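You operate a simulated robot arm through the tools that you are given. There is no shell and no other tool.

Carry out the task below with a simulated two-armed robot. There is one attempt and no reset: what you move stays moved.

JOB
Check the blue-band spoons on the light box and sort them into a drawer.
Fine: the drawer with the word that the display shows; shut it, switch the light box off and leave the stack beside them.

The check looks at the end state, three seconds after you hand in, the way a careful person would. Anything else that was tipped, shoved, dropped, spilled or broken makes it a failure.

ROBOT AND FRAMES
Two 7-joint arms with two-finger parallel grippers on one trunk that stands fixed in place. Base frame: the origin is at the foot of the trunk, x ahead of it, y to its left, z up. Readings come in mm, degrees, newtons and seconds.
The left shoulder is at [50, 209, 1121], the right one opposite. With the tool pointing down near the work surface each hand reaches from about 260 to 920 mm from the base axis, measured 20 degrees to its own side. Payload 4.4 kg a hand.
The tool frame of a hand sits at the grasp point between the pads (the TCP): z along the fingers, y along the line on which they close. The tips reach 23 mm beyond it. The gripper opens to 94 mm. The fingers are 38 mm wide and 10 mm thick; the gripper's body (54 by 96 mm) begins 39 mm behind the TCP.
Orientation is told as [roll, pitch, yaw] about the base's x, y, z axes, in that order, counted from this pose: with the fingers straight down and closing along the base's y, the tool's x points along the base's -x, its y along +y and its z along -z.

CONTROLS
- The arms move only by the tool step_arm. It takes "left_targets", "right_targets" or both (then of equal length, played together; a hand with none holds still); each is a list of rows, each a list of 3 entries, a list of its own where there are three numbers: the shift along the tool's x, y, z in units of 500 mm (1.0 is 500 mm), then the turn, a rotation vector about the tool's x, y, z in units of 90 degrees (1.0 is 90 degrees), then the finger opening in mm, from 0 to 94. In form: [[[x, y, z], [rx, ry, rz], claw], ...]. A call has 1 to 20 rows; each row is the pose to reach, as a shift and turn from the pose commanded when the call began, along the tool's axes at that moment. A call with a number of a shift or a turn outside -1 to 1 is refused whole. Each row takes 0.2 s and may step no farther than 50 mm and 8.6 degrees from the row before; otherwise, or with a gripper value out of range, the whole call is refused. Where a pose cannot be reached the arm comes as near as it can. A force on the tool above 40 N (or 10 N above the force at the start of the call, whichever is more), or a blocked arm, ends the call early, and 0.2 s more pass. Each finger travels about 108 mm/s and halts on what it meets, pressing with about 24 N; the grip force reading is that of the motor and also rises with nothing between the fingers. The clock runs only during rows and for 0.2 s after the last one: add rows that repeat a pose to give the fingers time. The reply holds the time, the measured pose of the TCP, the force on the tool along the base axes, the opening and the grip force, in the units named above and with some noise, with the torque about the TCP (base axes, N m) and any sound that the robot's microphone picked up, and new pictures: "show" is both (left out), scene, wrist or none (wrist: the cameras of the hands that moved).
- Cameras (640 x 400 px; columns grow to the right, rows downward): "scene" is now at [151.1, -27.5, 1317.9]; the picture's right is [-0.38, -0.92, 0.00], its down [-0.35, 0.14, -0.93] and it looks along [0.86, -0.35, -0.38] (base axes); focal length 336 px, centre (320, 200). "left" rides on the left gripper at [86, -16, -75] in its tool frame; the picture's right is [0.18, 0.98, 0.00], its down [-0.58, 0.11, -0.81] and it looks along [-0.79, 0.15, 0.59] (tool axes); focal length 243 px, centre (320, 200). "right" rides on the right gripper at [86, 16, -74] in its tool frame; the picture's right is [-0.18, 0.98, 0.00], its down [-0.58, -0.11, -0.81] and it looks along [-0.79, -0.15, 0.59] (tool axes); focal length 243 px, centre (320, 200). There is no depth. A picture from a camera that has moved, and an enlarged one, comes with that camera's place and axes in the base frame and with its lens. The place of the scene camera against the robot may be out by one fixed shift of up to 12 mm in any direction.
- slide_trunk(by): slides the trunk up (or, below 0, down) by that many mm; the arms and the scene camera ride with it, the base frame stays. It gives what a move gives, with no picture.
- pan_tilt(pan, tilt): turns the head with the scene camera to pan (to the left, within 80 degrees either way) and tilt (down, from -29 to 69), counted from straight ahead of the robot. It gives what a move gives, and a new picture of the scene camera.
- zoom(camera, box): a new picture of the part [left, top, right, bottom] of that camera's present view, enlarged. The clock stands still meanwhile.
- finish_job(): hands the job in; it is judged then, once.

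Places have to be worked out from the pictures, the camera data and where the tool is seen. Open the grippers and draw the arms clear of the work before you hand the job in, unless the task says otherwise.

The tools are called after "Emit:" as a command line: name --argument value ..., lists and objects as JSON in quotes. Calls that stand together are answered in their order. step_arm: Moves the arms, as the interface text tells. Its arguments: {"type":"object","properties":{"left_targets":{"type":"array","items":{"type":"array"}},"right_targets":{"type":"array","items":{"type":"array"}},"show":{"type":"string","enum":["both","scene","wrist","none"]}},"required":[]} The other tools are called the same way: slide_trunk (by) slides the trunk up or down; pan_tilt (pan, tilt) turns the head that bears the scene camera; zoom (camera, box) takes an enlarged picture of a part of a camera's view; finish_job () hands the job in.

At the start:

```text
time_s: 0.0
left_position: [511.5, -17.2, 1179.2]
left_orientation: [0.0, 0.0, 0.0]
left_ft_force: [0.3, 0.3, -0.3]
left_ft_torque: [0.0, -0.03, 0.0]
left_grip_width: 94.3
left_grip_force: 0.1
right_position: [448.4, -550.3, 1116.8]
right_orientation: [0.1, 0.0, -0.1]
right_ft_force: [-0.2, -0.7, 0.2]
right_ft_torque: [0.01, 0.01, 0.02]
right_grip_width: 93.8
right_grip_force: 0.0
trunk travel left (down, up): [-200.0, 363.0]
head pan, tilt: [-22.4, 22.2]
```

scene: 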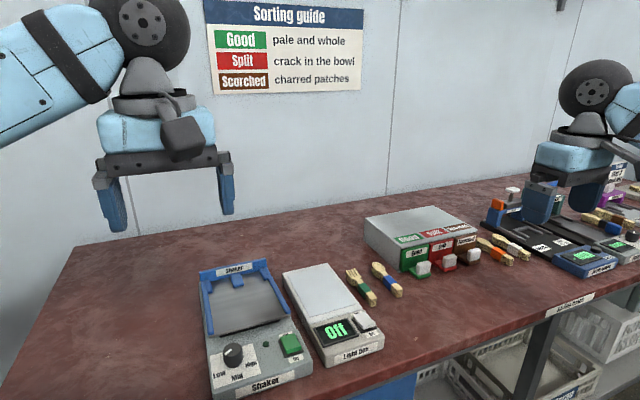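
right: 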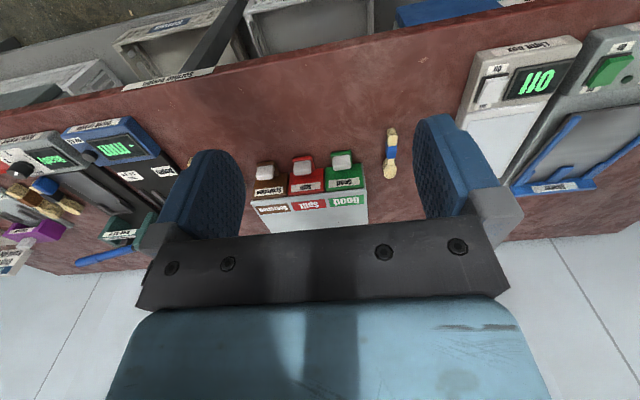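
left: 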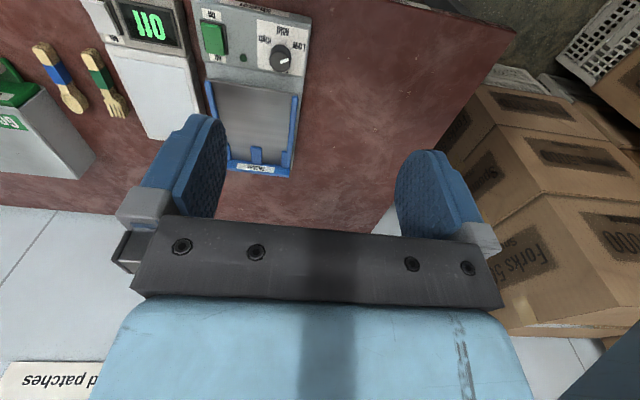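

The scene shows a shaker, a light box (off), a green-band and a blue-band piece, a three-drawer cabinet and more items to the right. I'll zoom in on the middle and turn the head to see the right-hand part before moving anything.

Emit:
zoom --camera "scene" --box '[180, 190, 420, 400]'

Emit:
zoom --camera "scene" --box '[350, 160, 640, 340]'

Emit:
zoom --camera "scene" --box '[200, 0, 380, 110]'

```text
1.90 times, centred on (300, 295) of scene
camera zoom: at [151.1, -27.5, 1317.9], right [-0.38, -0.92, 0.0], down [-0.35, 0.14, -0.93], along [0.86, -0.35, -0.38], focal length 640 px, centre (358, 19)
```

zoom: 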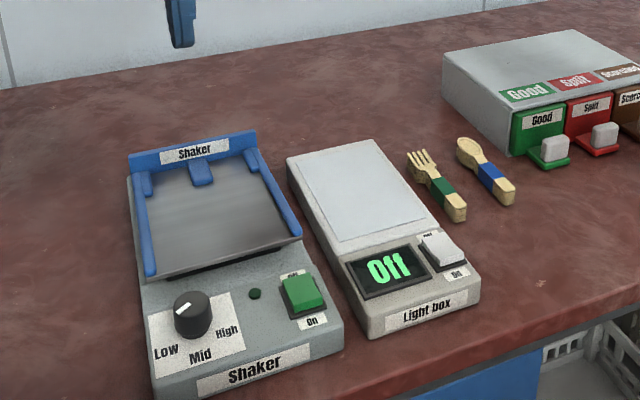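

```text
2.21 times, centred on (495, 250) of scene
camera zoom: at [151.1, -27.5, 1317.9], right [-0.38, -0.92, 0.0], down [-0.35, 0.14, -0.93], along [0.86, -0.35, -0.38], focal length 741 px, centre (-66, 90)
```

zoom: 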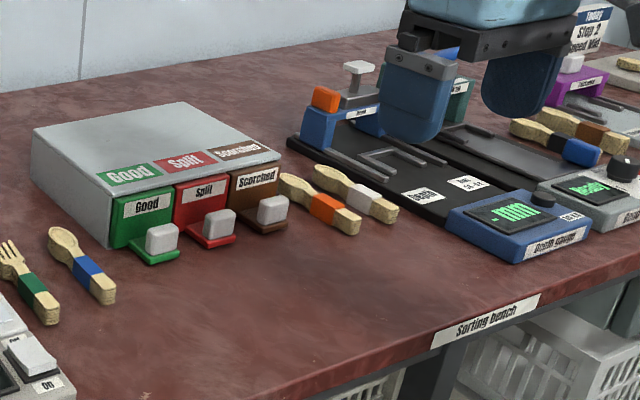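

```text
3.56 times, centred on (290, 55) of scene
camera zoom: at [151.1, -27.5, 1317.9], right [-0.38, -0.92, 0.0], down [-0.35, 0.14, -0.93], along [0.86, -0.35, -0.38], focal length 1194 px, centre (427, 716)
```

zoom: 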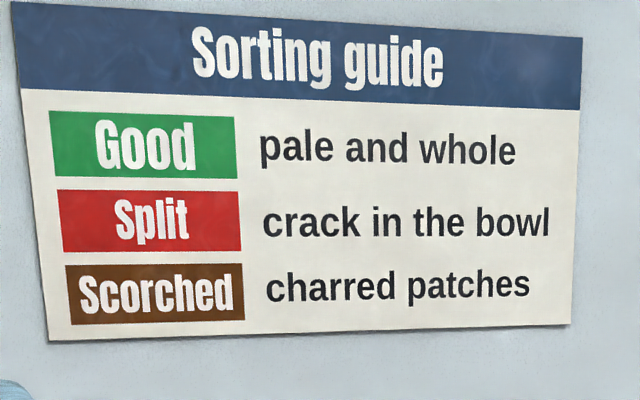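

The sorting guide is readable; the drawers are labelled Good / Split / Scorched. Now I turn the head to view the right part of the bench and check for other blue-band pieces.

Emit:
pan_tilt --pan -50 --tilt 30

Emit:
zoom --camera "right" --box '[0, 60, 240, 280]'

Emit:
zoom --camera "right" --box '[230, 20, 640, 260]'

Emit:
zoom --camera "left" --box '[0, 0, 320, 200]'

```text
time_s: 0.9
left_position: [511.8, -17.5, 1178.4]
left_orientation: [0.0, -0.1, 0.0]
left_ft_force: [-0.2, 0.0, -1.1]
left_ft_torque: [-0.07, 0.0, 0.03]
left_grip_width: 93.9
left_grip_force: 0.1
right_position: [448.1, -549.0, 1115.4]
right_orientation: [-0.1, 0.0, 0.0]
right_ft_force: [-0.3, -0.5, -0.6]
right_ft_torque: [-0.01, 0.03, -0.03]
right_grip_width: 93.8
right_grip_force: 0.1
trunk travel left (down, up): [-200.0, 363.0]
head pan, tilt: [-50.0, 30.0]
camera scene: at [123.5, -61.4, 1305.5], right [-0.77, -0.64, 0.0], down [-0.32, 0.38, -0.87], along [0.56, -0.66, -0.5], focal length 336 px, centre (320, 200)
```

scene: 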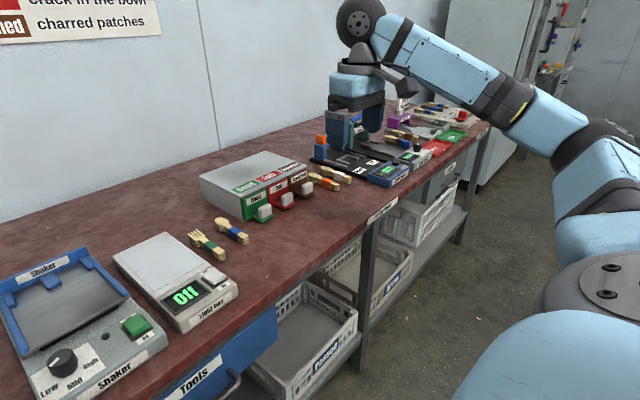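

```text
1.82 times, centred on (120, 170) of right
camera zoom: at [360.8, -534.2, 1191.3], right [0.18, 0.98, 0.0], down [0.58, -0.11, 0.81], along [0.79, -0.15, -0.59], focal length 441 px, centre (684, 254)
```

zoom: 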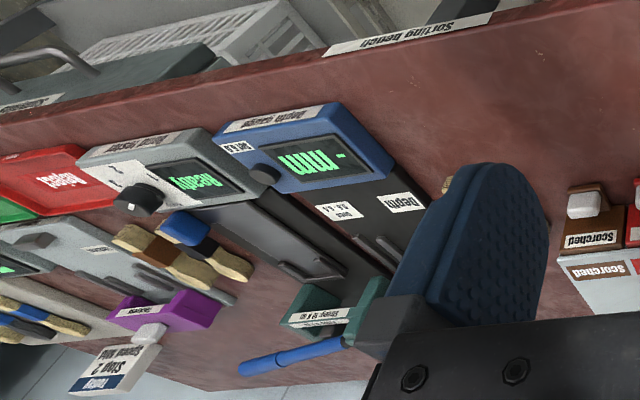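

```text
1.56 times, centred on (435, 140) of right
camera zoom: at [360.8, -534.2, 1191.3], right [0.18, 0.98, 0.0], down [0.58, -0.11, 0.81], along [0.79, -0.15, -0.59], focal length 379 px, centre (140, 294)
```

zoom: 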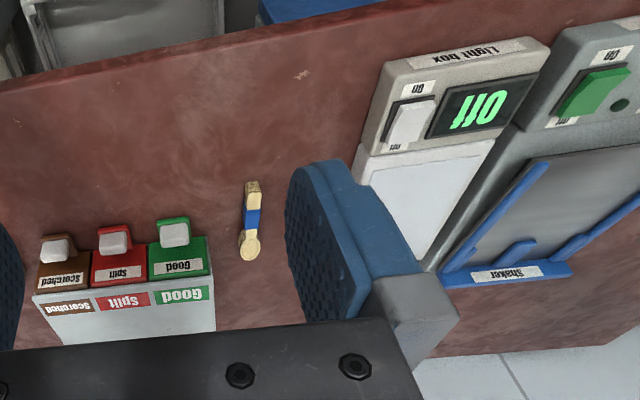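

```text
2.00 times, centred on (160, 100) of left
camera zoom: at [423.9, -33.4, 1253.2], right [-0.18, 0.98, 0.0], down [0.58, 0.11, 0.81], along [0.79, 0.15, -0.59], focal length 485 px, centre (640, 400)
```

zoom: 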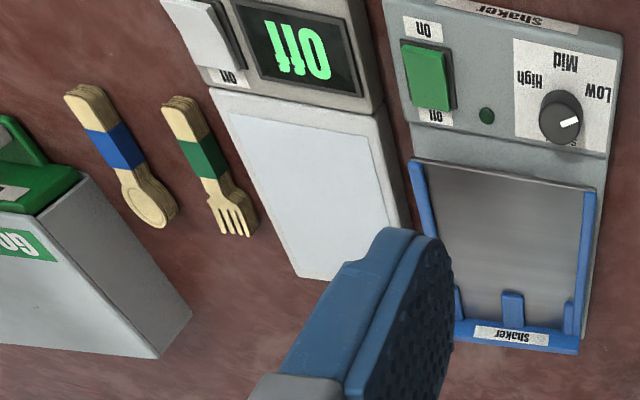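

The stack of blue-band spoons lies between the green-band fork stack and the cabinet. I zoom in on the far right part to make sure what the other banded pieces there are.

Emit:
zoom --camera "scene" --box '[300, 90, 500, 220]'

Emit:
zoom --camera "scene" --box '[90, 140, 350, 340]'

Emit:
zoom --camera "right" --box '[0, 100, 140, 270]'

```text
3.08 times, centred on (400, 155) of scene
camera zoom: at [123.5, -61.4, 1305.5], right [-0.77, -0.64, 0.0], down [-0.32, 0.38, -0.87], along [0.56, -0.66, -0.5], focal length 1033 px, centre (74, 338)
```

zoom: 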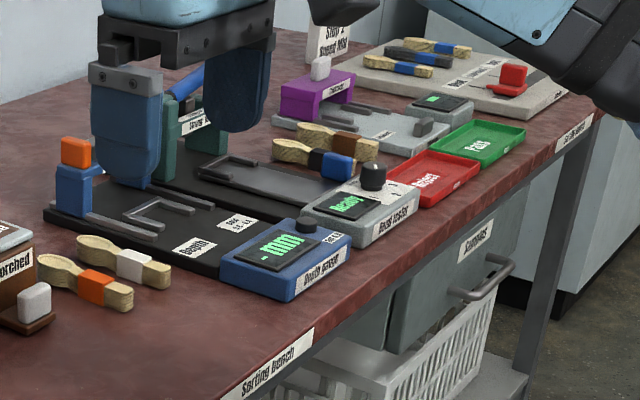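

```text
2.00 times, centred on (220, 240) of scene
camera zoom: at [123.5, -61.4, 1305.5], right [-0.77, -0.64, 0.0], down [-0.32, 0.38, -0.87], along [0.56, -0.66, -0.5], focal length 672 px, centre (520, 120)
```

zoom: 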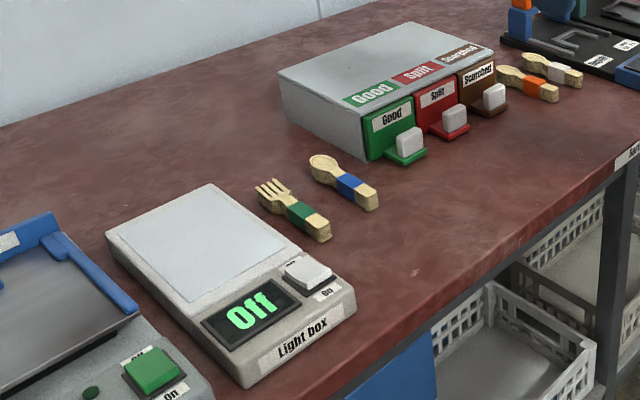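

```text
2.35 times, centred on (70, 185) of right
camera zoom: at [360.8, -534.2, 1191.3], right [0.18, 0.98, 0.0], down [0.58, -0.11, 0.81], along [0.79, -0.15, -0.59], focal length 571 px, centre (908, 235)
```

zoom: 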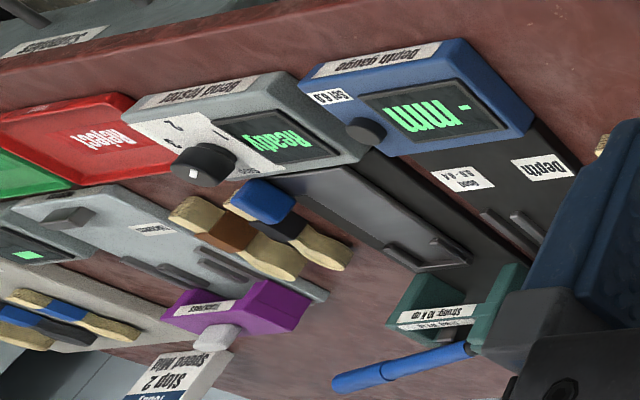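

Combining the three cameras, the blue-band stack's band is at about (721, -454, 815), so the bench top is near z ≈ 800. The stack lies roughly along x with the bowl away from the robot. I move the right hand closer and hover for a better look.

Emit:
step_arm --right_targets '[[[-0.05, 0.02, 0.05], [0, 0, 0], 94], [[-0.1, 0.04, 0.1], [0, 0, 0], 94], [[-0.15, 0.06, 0.15], [0, 0, 0], 94], [[-0.2, 0.08, 0.2], [0, 0, 0], 94], [[-0.25, 0.1, 0.25], [0, 0, 0], 94], [[-0.3, 0.12, 0.3], [0, 0, 0], 94]]' --show "both"

```text
time_s: 2.3
left_position: [512.0, -18.5, 1177.4]
left_orientation: [-0.1, 0.2, 0.0]
left_ft_force: [-0.1, 0.1, 0.0]
left_ft_torque: [0.0, 0.01, 0.0]
left_grip_width: 94.1
left_grip_force: 0.0
right_position: [598.8, -489.7, 966.1]
right_orientation: [0.0, -0.1, 0.1]
right_ft_force: [-0.1, 0.4, 0.6]
right_ft_torque: [0.0, 0.06, 0.02]
right_grip_width: 93.9
right_grip_force: 0.0
trunk travel left (down, up): [-200.0, 363.0]
head pan, tilt: [-50.0, 30.0]
camera scene: at [124.2, -61.7, 1305.3], right [-0.77, -0.64, 0.0], down [-0.32, 0.38, -0.87], along [0.56, -0.66, -0.5], focal length 336 px, centre (320, 200)
camera right: at [510.8, -474.2, 1040.8], right [0.18, 0.98, 0.0], down [0.58, -0.11, 0.81], along [0.79, -0.15, -0.59], focal length 243 px, centre (320, 200)
```

scene: 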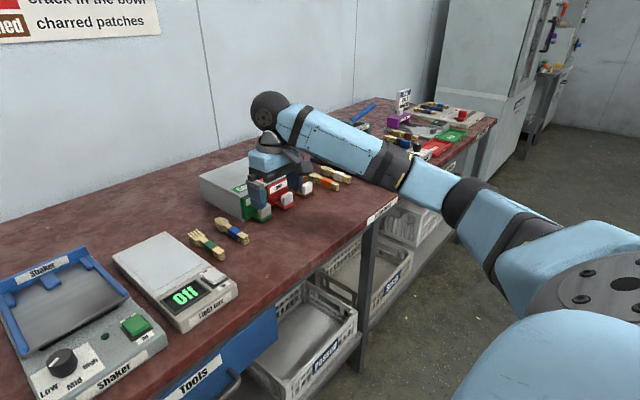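
right: 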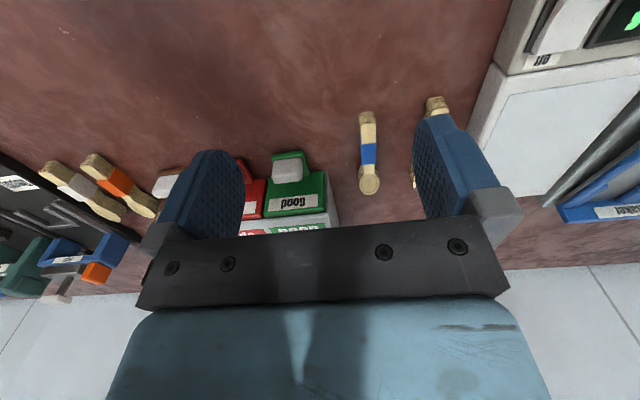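

The hand is at (599, -490, 966). I zoom in on the spoons, the drawers and the light box from here.

Emit:
zoom --camera "right" --box '[220, 90, 460, 240]'

Emit:
zoom --camera "right" --box '[440, 0, 640, 230]'

Emit:
zoom --camera "scene" --box '[170, 140, 350, 260]'

```text
2.67 times, centred on (340, 165) of right
camera zoom: at [510.8, -474.2, 1040.8], right [0.18, 0.98, 0.0], down [0.58, -0.11, 0.81], along [0.79, -0.15, -0.59], focal length 647 px, centre (267, 293)
```

zoom: 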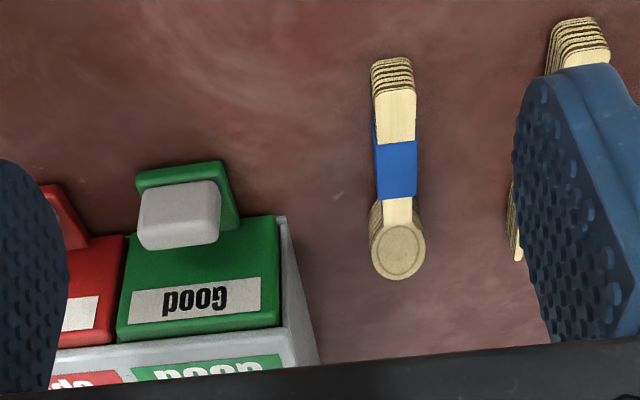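

```text
1.74 times, centred on (540, 115) of right
camera zoom: at [510.8, -474.2, 1040.8], right [0.18, 0.98, 0.0], down [0.58, -0.11, 0.81], along [0.79, -0.15, -0.59], focal length 422 px, centre (-63, 348)
```

zoom: 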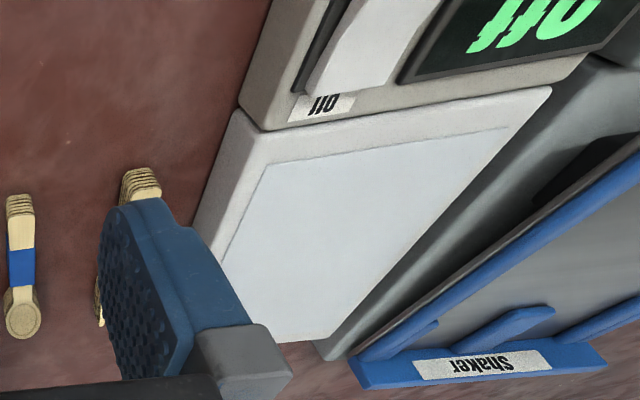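

```text
3.33 times, centred on (260, 200) of scene
camera zoom: at [124.2, -61.7, 1305.3], right [-0.77, -0.64, 0.0], down [-0.32, 0.38, -0.87], along [0.56, -0.66, -0.5], focal length 1119 px, centre (520, 200)
```

zoom: 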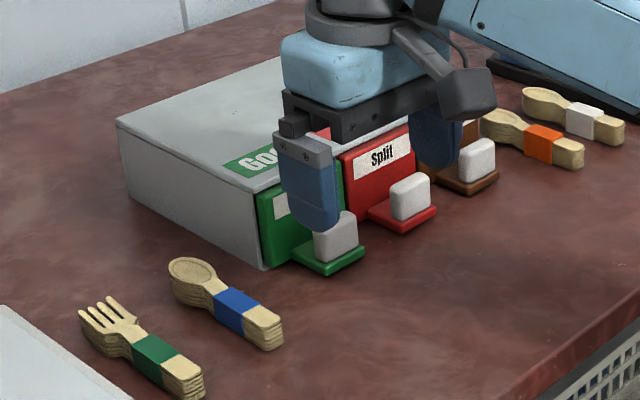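

I now have rough places: cabinet front near x ≈ 775, Good cube handle near (735, -558), light box around y -350…-210. I aim the head at the light box to examine its switch and plate.

Emit:
pan_tilt --pan -33 --tilt 36

Emit:
zoom --camera "scene" --box '[220, 150, 380, 250]'

```text
time_s: 3.1
left_position: [511.4, -17.3, 1179.2]
left_orientation: [0.1, 0.0, -0.1]
left_ft_force: [-0.2, -0.3, -0.4]
left_ft_torque: [-0.01, -0.04, 0.01]
left_grip_width: 94.1
left_grip_force: 0.0
right_position: [598.0, -488.9, 967.4]
right_orientation: [0.0, 0.0, 0.1]
right_ft_force: [-0.2, -0.5, -0.3]
right_ft_torque: [-0.05, -0.02, 0.0]
right_grip_width: 94.2
right_grip_force: 0.0
trunk travel left (down, up): [-200.0, 363.0]
head pan, tilt: [-33.0, 36.0]
camera scene: at [138.8, -40.0, 1296.1], right [-0.55, -0.84, 0.0], down [-0.49, 0.32, -0.81], along [0.68, -0.44, -0.59], focal length 336 px, centre (320, 200)
```

scene: 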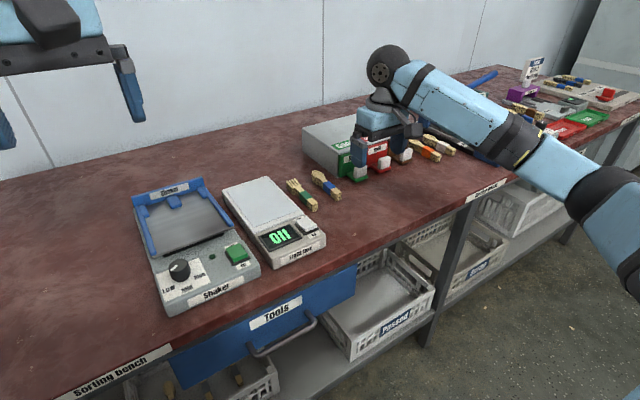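

```text
4.00 times, centred on (300, 200) of scene
camera zoom: at [138.8, -40.0, 1296.1], right [-0.55, -0.84, 0.0], down [-0.49, 0.32, -0.81], along [0.68, -0.44, -0.59], focal length 1343 px, centre (400, 200)
```

zoom: 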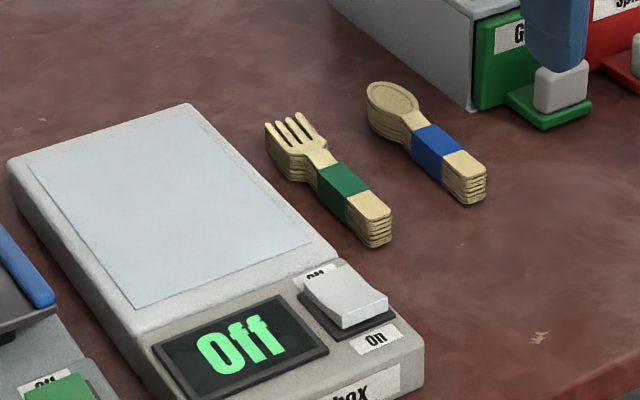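

The switch is a rocker with "Off" at the far side (pressed now) and "On" at the near side; the plate spans about x 677–838, y -326…-219. I move the right hand above the spoon band at about (730, -453), fingers opened only 52 mm so the fork stack stays clear.

Emit:
step_arm --right_targets '[[[-0.066, 0.018, 0.02], [0, 0, 0], 80], [[-0.132, 0.036, 0.05], [0, 0, 0], 60], [[-0.198, 0.054, 0.09], [0, 0, 0], 52], [[-0.264, 0.072, 0.134], [0, 0, 0], 52], [[-0.264, 0.072, 0.134], [0, 0, 0], 52]]' --show "both"

Emit:
zoom --camera "right" --box '[200, 80, 440, 230]'

Emit:
zoom --camera "scene" --box '[260, 130, 420, 230]'

```text
time_s: 4.3
left_position: [510.3, -17.5, 1180.0]
left_orientation: [0.0, 0.1, 0.1]
left_ft_force: [0.1, -0.4, 0.2]
left_ft_torque: [-0.01, 0.03, 0.0]
left_grip_width: 94.1
left_grip_force: 0.2
right_position: [728.9, -453.3, 900.4]
right_orientation: [0.0, -0.1, 0.0]
right_ft_force: [-0.5, -0.2, 0.2]
right_ft_torque: [0.03, 0.0, 0.0]
right_grip_width: 51.9
right_grip_force: 0.1
trunk travel left (down, up): [-200.0, 363.0]
head pan, tilt: [-33.0, 36.0]
camera scene: at [138.3, -39.8, 1296.2], right [-0.54, -0.84, 0.0], down [-0.49, 0.32, -0.81], along [0.68, -0.44, -0.59], focal length 336 px, centre (320, 200)
camera right: at [642.8, -438.2, 975.0], right [0.18, 0.98, 0.0], down [0.58, -0.11, 0.81], along [0.79, -0.15, -0.59], focal length 243 px, centre (320, 200)
```

scene: 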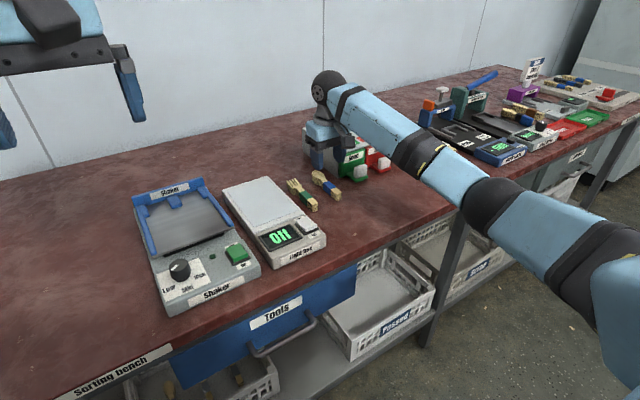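
right: 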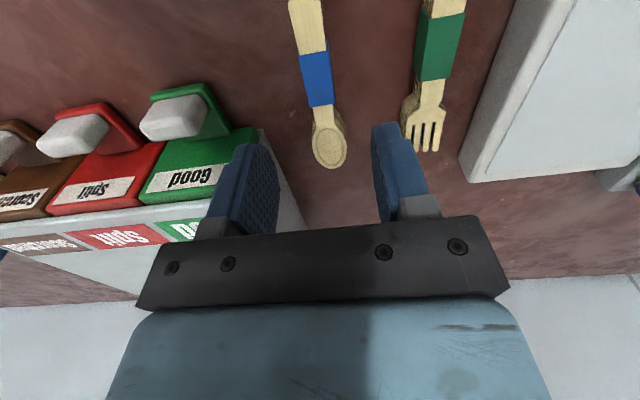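

```text
2.67 times, centred on (320, 155) of right
camera zoom: at [642.8, -438.2, 975.0], right [0.18, 0.98, 0.0], down [0.58, -0.11, 0.81], along [0.79, -0.15, -0.59], focal length 647 px, centre (320, 320)
```

zoom: 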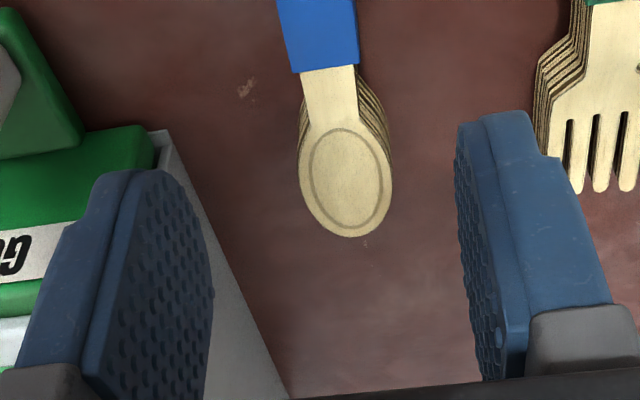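

```text
4.00 times, centred on (340, 180) of scene
camera zoom: at [138.3, -39.8, 1296.2], right [-0.54, -0.84, 0.0], down [-0.49, 0.32, -0.81], along [0.68, -0.44, -0.59], focal length 1343 px, centre (240, 280)
```

zoom: 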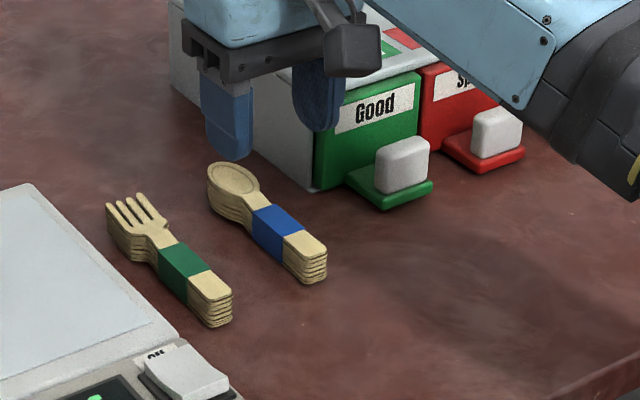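

The hand is centred above the stack; from this view the stack runs from about (683, -452) to (803, -458), turned about -3°. I turn slightly, shift 2 mm and descend part of the way.

Emit:
step_arm --right_targets '[[[0, -0.004, 0.04], [0, 0, 0.033], 52], [[0, -0.004, 0.08], [0, 0, 0.033], 52], [[0, -0.004, 0.12], [0, 0, 0.033], 52], [[0, -0.004, 0.12], [0, 0, 0.033], 52]]' --show "both"

Emit:
zoom --camera "right" --box '[200, 0, 440, 230]'

Emit:
zoom --camera "scene" --box '[280, 120, 400, 220]'

```text
time_s: 5.3
left_position: [511.4, -17.1, 1177.3]
left_orientation: [0.1, -0.1, 0.1]
left_ft_force: [0.5, 1.2, 0.4]
left_ft_torque: [0.0, 0.02, -0.02]
left_grip_width: 94.2
left_grip_force: 0.0
right_position: [730.7, -455.4, 840.1]
right_orientation: [0.0, 0.0, -3.0]
right_ft_force: [-0.2, -0.2, -0.9]
right_ft_torque: [0.01, 0.01, 0.02]
right_grip_width: 52.0
right_grip_force: 0.1
trunk travel left (down, up): [-200.0, 363.0]
head pan, tilt: [-33.0, 36.0]
camera scene: at [138.5, -39.6, 1296.2], right [-0.54, -0.84, 0.0], down [-0.49, 0.32, -0.81], along [0.68, -0.44, -0.59], focal length 336 px, centre (320, 200)
camera right: at [643.3, -435.4, 914.5], right [0.23, 0.97, 0.0], down [0.57, -0.14, 0.81], along [0.78, -0.19, -0.59], focal length 243 px, centre (320, 200)
```

scene: 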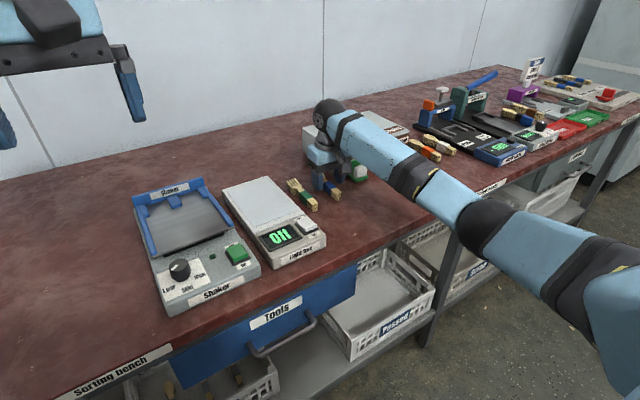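
right: 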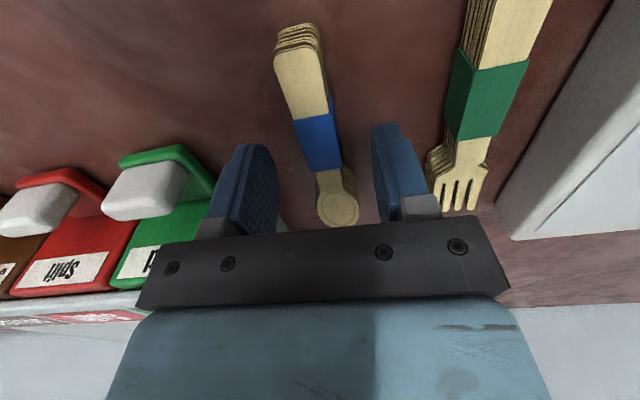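

```text
1.74 times, centred on (320, 115) of right
camera zoom: at [643.3, -435.4, 914.5], right [0.23, 0.97, 0.0], down [0.57, -0.14, 0.81], along [0.78, -0.19, -0.59], focal length 422 px, centre (320, 348)
```

zoom: 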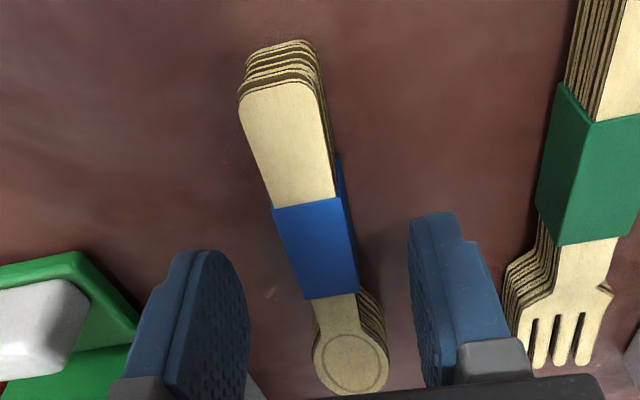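

```text
4.00 times, centred on (340, 170) of scene
camera zoom: at [138.5, -39.6, 1296.2], right [-0.54, -0.84, 0.0], down [-0.49, 0.32, -0.81], along [0.68, -0.44, -0.59], focal length 1343 px, centre (240, 320)
```

zoom: 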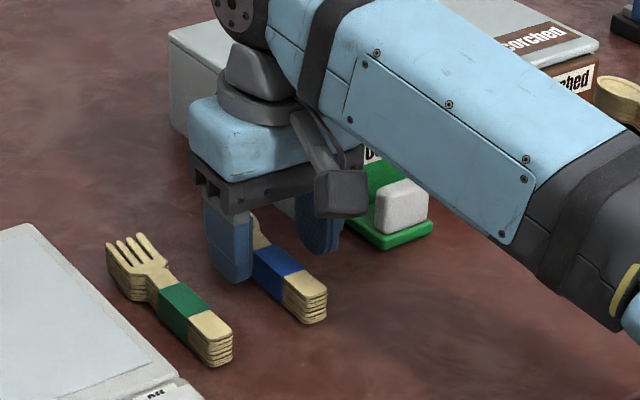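

Fingers straddle the band neatly at TCP z = 840. I descend 18 mm more in small steps, watching the force.

Emit:
step_arm --right_targets '[[[0.004, 0, 0.012], [0, 0, 0], 52], [[0.004, 0, 0.024], [0, 0, 0], 52], [[0.004, 0, 0.036], [0, 0, 0], 52], [[0.004, 0, 0.036], [0, 0, 0], 52]]' --show "both"

Emit:
zoom --camera "right" --box '[200, 0, 440, 230]'

Emit:
zoom --camera "scene" --box '[300, 150, 380, 210]'

```text
time_s: 6.3
left_position: [511.0, -16.7, 1179.9]
left_orientation: [0.0, 0.0, 0.1]
left_ft_force: [-0.2, -0.1, -0.9]
left_ft_torque: [-0.03, -0.01, 0.01]
left_grip_width: 94.1
left_grip_force: 0.1
right_position: [727.7, -455.7, 823.1]
right_orientation: [0.1, -0.2, -2.9]
right_ft_force: [2.9, -2.2, 8.9]
right_ft_torque: [0.15, 0.09, -0.16]
right_grip_width: 51.3
right_grip_force: 0.0
trunk travel left (down, up): [-200.0, 363.0]
head pan, tilt: [-33.0, 36.0]
camera scene: at [138.0, -39.4, 1296.4], right [-0.54, -0.84, 0.0], down [-0.49, 0.32, -0.81], along [0.68, -0.44, -0.59], focal length 336 px, centre (320, 200)
camera right: at [641.5, -434.9, 897.7], right [0.24, 0.97, 0.0], down [0.57, -0.14, 0.81], along [0.79, -0.19, -0.59], focal length 243 px, centre (320, 200)
```

scene: 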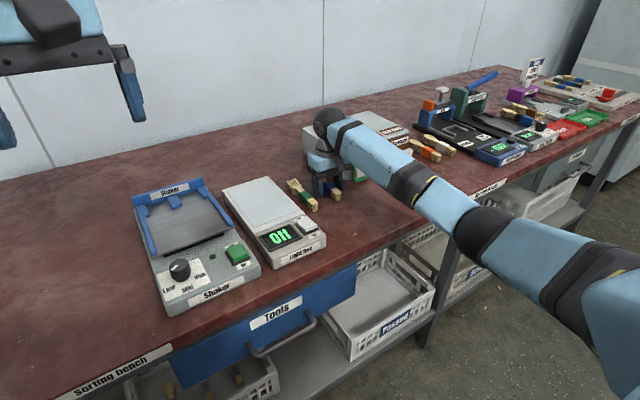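
right: 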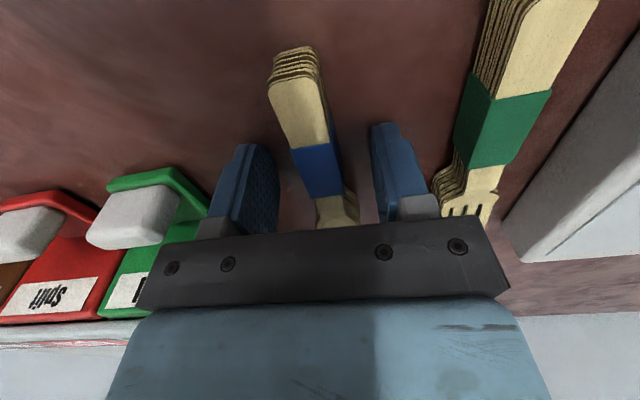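

```text
1.74 times, centred on (320, 115) of right
camera zoom: at [641.5, -434.9, 897.7], right [0.24, 0.97, 0.0], down [0.57, -0.14, 0.81], along [0.79, -0.19, -0.59], focal length 422 px, centre (320, 348)
```

zoom: 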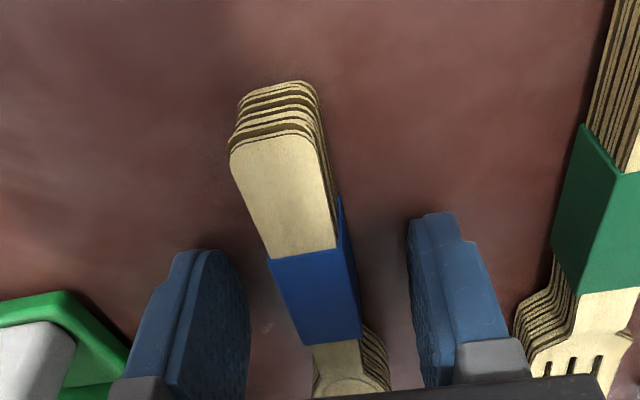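

```text
6.67 times, centred on (340, 180) of scene
camera zoom: at [138.0, -39.4, 1296.4], right [-0.54, -0.84, 0.0], down [-0.49, 0.32, -0.81], along [0.68, -0.44, -0.59], focal length 2239 px, centre (187, 333)
```

zoom: 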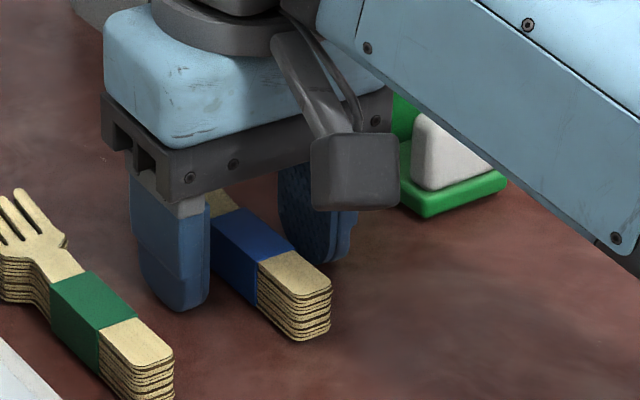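

The force of about 9 N upward shows the fingertips touch the bench at TCP z ≈ 823, so the bench top is at z ≈ 800. I lift 3 mm and close on the band.

Emit:
step_arm --right_targets '[[[0, 0, -0.006], [0, 0, 0], 52], [[0, 0, -0.006], [0, 0, 0], 30], [[0, 0, -0.006], [0, 0, 0], 8], [[0, 0, -0.006], [0, 0, 0], 8], [[0, 0, -0.006], [0, 0, 0], 8]]' --show "wrist"

Emit:
zoom --camera "right" --box '[200, 0, 440, 230]'

```text
time_s: 7.5
left_position: [510.9, -16.9, 1178.9]
left_orientation: [0.0, 0.0, 0.0]
left_ft_force: [0.4, 0.0, -0.2]
left_ft_torque: [-0.03, -0.01, 0.01]
left_grip_width: 94.0
left_grip_force: 0.1
right_position: [727.8, -455.1, 824.7]
right_orientation: [0.0, 0.0, -3.0]
right_ft_force: [-0.1, 0.8, -0.5]
right_ft_torque: [-0.03, 0.0, 0.01]
right_grip_width: 14.8
right_grip_force: 24.0
trunk travel left (down, up): [-200.0, 363.0]
head pan, tilt: [-33.0, 36.0]
camera right: at [641.6, -434.9, 899.2], right [0.23, 0.97, 0.0], down [0.58, -0.14, 0.81], along [0.78, -0.19, -0.59], focal length 243 px, centre (320, 200)
```

right: 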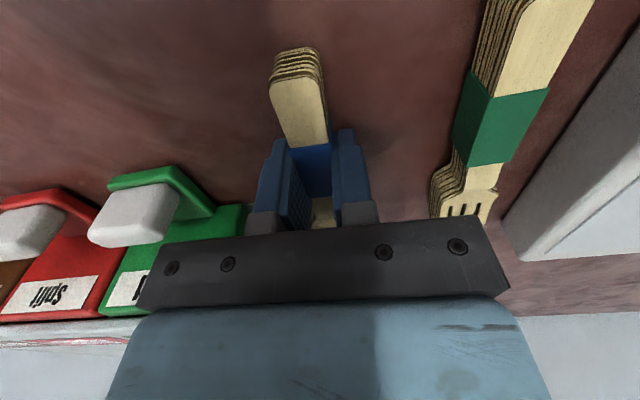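

```text
1.74 times, centred on (320, 115) of right
camera zoom: at [641.6, -434.9, 899.2], right [0.23, 0.97, 0.0], down [0.58, -0.14, 0.81], along [0.78, -0.19, -0.59], focal length 422 px, centre (320, 348)
```

zoom: 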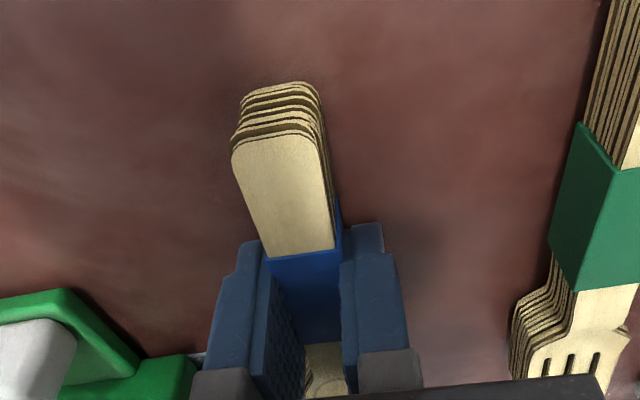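

Grip holds at 14.8 mm with 24 N. I lift 90 mm and look to confirm that the stack came along.

Emit:
step_arm --right_targets '[[[0, 0, -0.04], [0, 0, 0], 8], [[0, 0, -0.1], [0, 0, 0], 8], [[0, 0, -0.18], [0, 0, 0], 8], [[0, 0, -0.18], [0, 0, 0], 8]]' --show "both"

Emit:
zoom --camera "scene" --box '[200, 110, 400, 270]'

Emit:
zoom --camera "right" --box '[400, 0, 640, 230]'

```text
time_s: 8.5
left_position: [511.0, -17.8, 1178.9]
left_orientation: [0.0, 0.0, -0.1]
left_ft_force: [-1.0, 0.2, 0.4]
left_ft_torque: [-0.02, -0.03, 0.01]
left_grip_width: 94.1
left_grip_force: 0.1
right_position: [728.4, -456.1, 913.3]
right_orientation: [-0.1, -0.1, -3.0]
right_ft_force: [1.0, 0.3, -0.3]
right_ft_torque: [0.0, 0.04, 0.0]
right_grip_width: 14.6
right_grip_force: 24.3
trunk travel left (down, up): [-200.0, 363.0]
head pan, tilt: [-33.0, 36.0]
camera scene: at [139.1, -40.2, 1296.0], right [-0.54, -0.84, 0.0], down [-0.49, 0.32, -0.81], along [0.68, -0.44, -0.59], focal length 336 px, centre (320, 200)
camera right: at [641.5, -436.4, 989.2], right [0.23, 0.97, 0.0], down [0.58, -0.14, 0.81], along [0.78, -0.19, -0.59], focal length 243 px, centre (320, 200)
```

scene: 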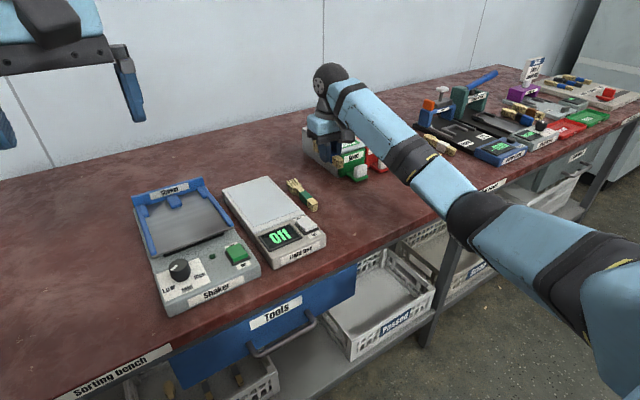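
right: 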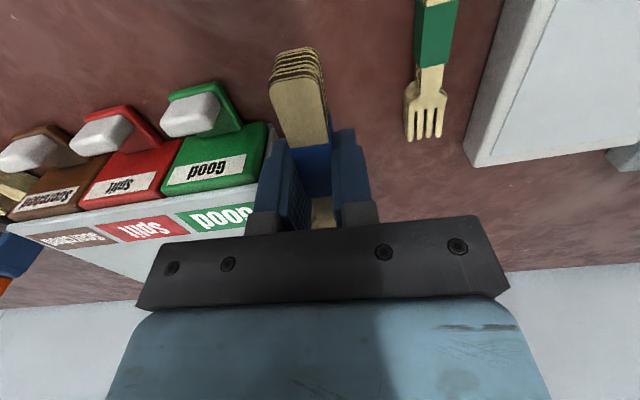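

```text
2.50 times, centred on (300, 190) of scene
camera zoom: at [139.1, -40.2, 1296.0], right [-0.54, -0.84, 0.0], down [-0.49, 0.32, -0.81], along [0.68, -0.44, -0.59], focal length 840 px, centre (370, 225)
```

zoom: 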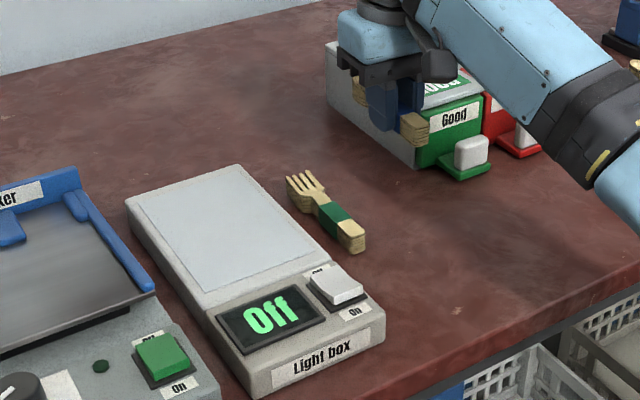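

```text
1.74 times, centred on (520, 115) of right
camera zoom: at [641.5, -436.4, 989.2], right [0.23, 0.97, 0.0], down [0.58, -0.14, 0.81], along [0.78, -0.19, -0.59], focal length 422 px, centre (-28, 348)
```

zoom: 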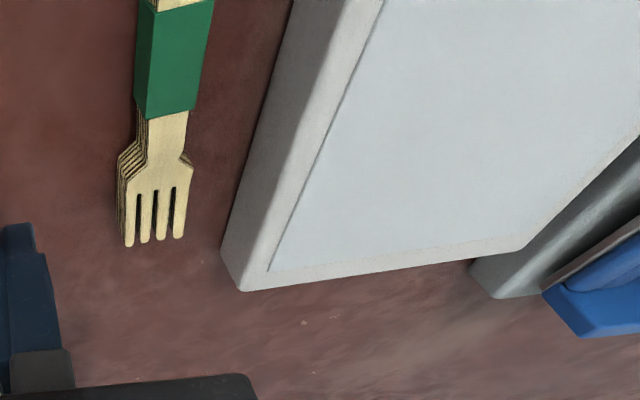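

The stack is held. Measuring box corners against the bench (z 800) puts the light-box top near z ≈ 836, with the plate centred near (740, -277). I carry the stack over at a safe height and straighten the yaw.

Emit:
step_arm --right_targets '[[[0.006, 0.09, 0], [0, 0, -0.01], 8], [[0.011, 0.18, 0], [0, 0, -0.02], 8], [[0.017, 0.27, 0], [0, 0, -0.033], 8], [[0.0226, 0.357, 0], [0, 0, -0.033], 8], [[0.0226, 0.357, 0], [0, 0, -0.033], 8]]' --show "both"

Emit:
zoom --camera "scene" --box '[200, 110, 400, 270]'

```text
time_s: 9.7
left_position: [510.7, -17.9, 1178.4]
left_orientation: [-0.1, 0.0, 0.0]
left_ft_force: [-0.3, -0.7, -0.3]
left_ft_torque: [0.02, 0.03, 0.02]
left_grip_width: 93.9
left_grip_force: 0.0
right_position: [724.2, -278.2, 915.0]
right_orientation: [0.0, 0.1, 0.0]
right_ft_force: [1.4, 0.0, -1.4]
right_ft_torque: [-0.02, -0.03, 0.03]
right_grip_width: 14.6
right_grip_force: 24.0
trunk travel left (down, up): [-200.0, 363.0]
head pan, tilt: [-33.0, 36.0]
camera scene: at [138.7, -40.1, 1296.1], right [-0.54, -0.84, 0.0], down [-0.49, 0.32, -0.81], along [0.68, -0.44, -0.59], focal length 336 px, centre (320, 200)
camera right: at [637.7, -261.9, 989.7], right [0.18, 0.98, 0.0], down [0.58, -0.11, 0.81], along [0.79, -0.15, -0.59], focal length 243 px, centre (320, 200)
```

scene: 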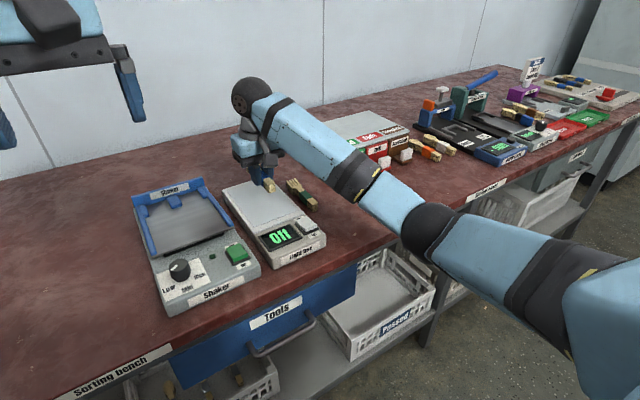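
right: 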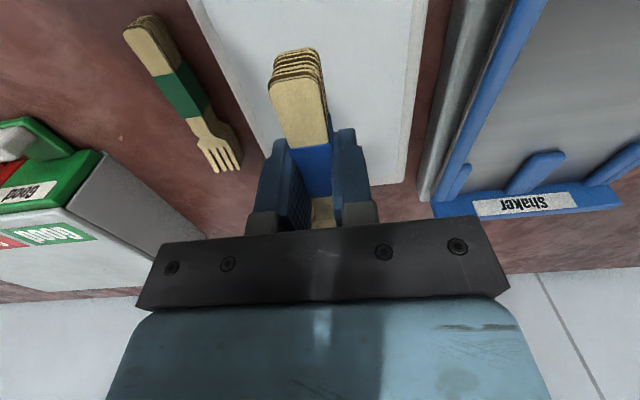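

```text
2.50 times, centred on (300, 190) of scene
camera zoom: at [138.7, -40.1, 1296.1], right [-0.54, -0.84, 0.0], down [-0.49, 0.32, -0.81], along [0.68, -0.44, -0.59], focal length 840 px, centre (370, 225)
```

zoom: 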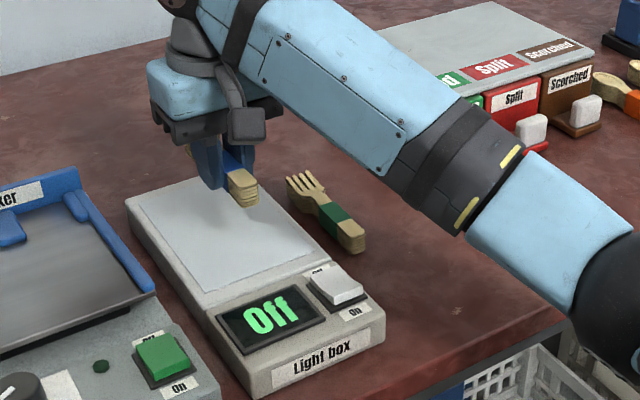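

The stack hangs over the plate centre. I lower it 50 mm, then step gently until it touches the plate.

Emit:
step_arm --right_targets '[[[0, 0, 0.04], [0, 0, 0], 8], [[0, 0, 0.08], [0, 0, 0], 8], [[0, 0, 0.098], [0, 0, 0], 8], [[0, 0, 0.098], [0, 0, 0], 8]]' --show "both"

Emit:
zoom --camera "scene" --box '[210, 150, 330, 270]'

```text
time_s: 10.7
left_position: [510.1, -17.1, 1179.0]
left_orientation: [-0.1, 0.0, -0.1]
left_ft_force: [-0.4, 0.5, 0.2]
left_ft_torque: [0.02, -0.01, 0.0]
left_grip_width: 94.2
left_grip_force: 0.1
right_position: [726.1, -276.7, 865.5]
right_orientation: [0.0, 0.0, -0.1]
right_ft_force: [0.5, -0.4, 0.7]
right_ft_torque: [-0.04, 0.0, -0.02]
right_grip_width: 14.7
right_grip_force: 24.3
trunk travel left (down, up): [-200.0, 363.0]
head pan, tilt: [-33.0, 36.0]
camera scene: at [138.7, -39.8, 1296.1], right [-0.54, -0.84, 0.0], down [-0.49, 0.32, -0.81], along [0.68, -0.44, -0.59], focal length 336 px, centre (320, 200)
camera right: at [639.0, -261.5, 940.7], right [0.18, 0.98, 0.0], down [0.58, -0.11, 0.81], along [0.79, -0.15, -0.59], focal length 243 px, centre (320, 200)
```

scene: 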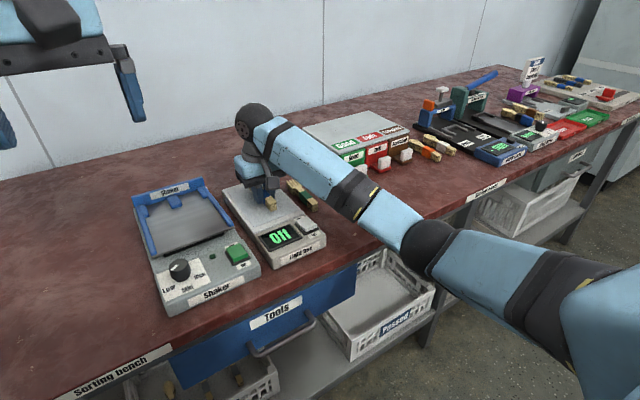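
right: 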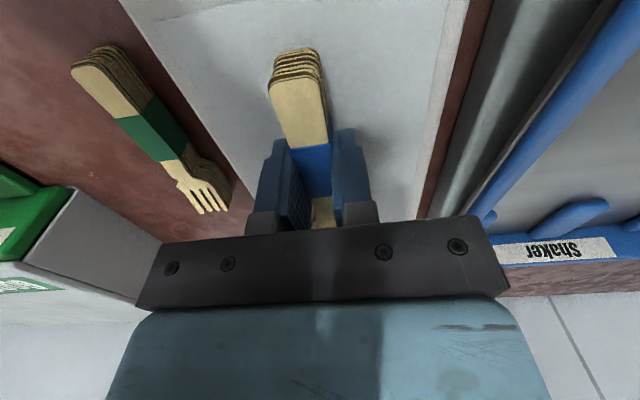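

```text
3.33 times, centred on (270, 210) of scene
camera zoom: at [138.7, -39.8, 1296.1], right [-0.54, -0.84, 0.0], down [-0.49, 0.32, -0.81], along [0.68, -0.44, -0.59], focal length 1119 px, centre (487, 167)
```

zoom: 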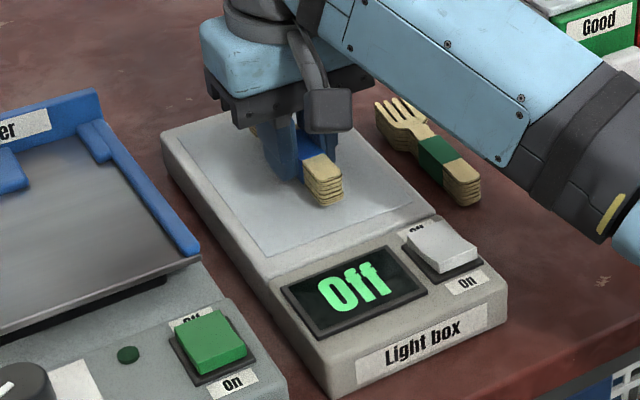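

The stack is just above the plate. I lower in 1.5 mm steps for 6 mm and watch the force.

Emit:
step_arm --right_targets '[[[0, 0, 0.003], [0, 0, 0], 8], [[0, 0, 0.006], [0, 0, 0], 8], [[0, 0, 0.006], [0, 0, 0], 8]]' --show "none"

```text
time_s: 11.5
left_position: [511.2, -18.5, 1178.2]
left_orientation: [0.1, 0.0, 0.0]
left_ft_force: [-0.1, -0.1, -0.1]
left_ft_torque: [0.01, 0.03, 0.0]
left_grip_width: 94.0
left_grip_force: 0.0
right_position: [725.5, -277.4, 863.4]
right_orientation: [0.0, 0.0, 0.0]
right_ft_force: [-0.2, 0.3, -0.4]
right_ft_torque: [0.0, -0.02, 0.0]
right_grip_width: 14.5
right_grip_force: 23.5
trunk travel left (down, up): [-200.0, 363.0]
head pan, tilt: [-33.0, 36.0]
```

No contact yet at TCP z ≈ 863. I go down another 4 mm in 1 mm steps.

Emit:
step_arm --right_targets '[[[0, 0, 0.002], [0, 0, 0], 8], [[0, 0, 0.004], [0, 0, 0], 8], [[0, 0, 0.004], [0, 0, 0], 8]]' --show "none"

Emit:
step_arm --right_targets '[[[0, 0, 0.002], [0, 0, 0], 8], [[0, 0, 0.004], [0, 0, 0], 8], [[0, 0, 0.004], [0, 0, 0], 8]]' --show "scene"

```text
time_s: 12.3
left_position: [511.0, -16.7, 1179.8]
left_orientation: [0.0, 0.0, 0.0]
left_ft_force: [0.3, 0.0, 0.1]
left_ft_torque: [-0.01, 0.0, 0.01]
left_grip_width: 94.2
left_grip_force: 0.1
right_position: [725.9, -277.8, 859.6]
right_orientation: [0.1, 0.0, 0.0]
right_ft_force: [0.5, -0.5, -0.9]
right_ft_torque: [0.01, -0.01, -0.01]
right_grip_width: 14.8
right_grip_force: 23.4
trunk travel left (down, up): [-200.0, 363.0]
head pan, tilt: [-33.0, 36.0]
```

```text
time_s: 13.1
left_position: [510.0, -18.3, 1178.3]
left_orientation: [0.0, 0.0, 0.0]
left_ft_force: [0.1, -0.1, 1.3]
left_ft_torque: [-0.01, 0.0, 0.01]
left_grip_width: 94.0
left_grip_force: 0.1
right_position: [725.5, -276.0, 858.4]
right_orientation: [0.1, 0.0, 0.1]
right_ft_force: [1.0, -0.1, 2.2]
right_ft_torque: [0.01, 0.13, 0.04]
right_grip_width: 14.8
right_grip_force: 23.7
trunk travel left (down, up): [-200.0, 363.0]
head pan, tilt: [-33.0, 36.0]
camera scene: at [138.4, -39.8, 1296.2], right [-0.54, -0.84, 0.0], down [-0.49, 0.32, -0.81], along [0.68, -0.44, -0.59], focal length 336 px, centre (320, 200)
```

scene: 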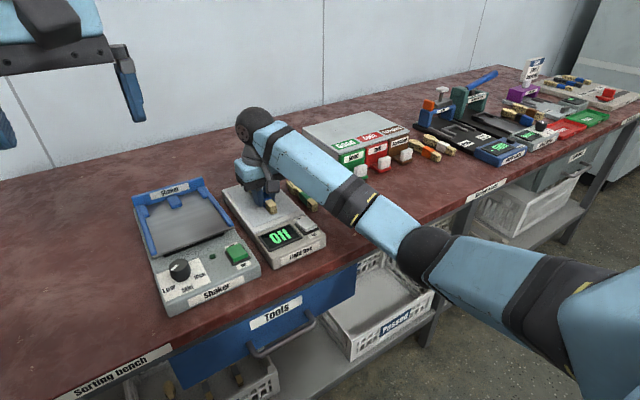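

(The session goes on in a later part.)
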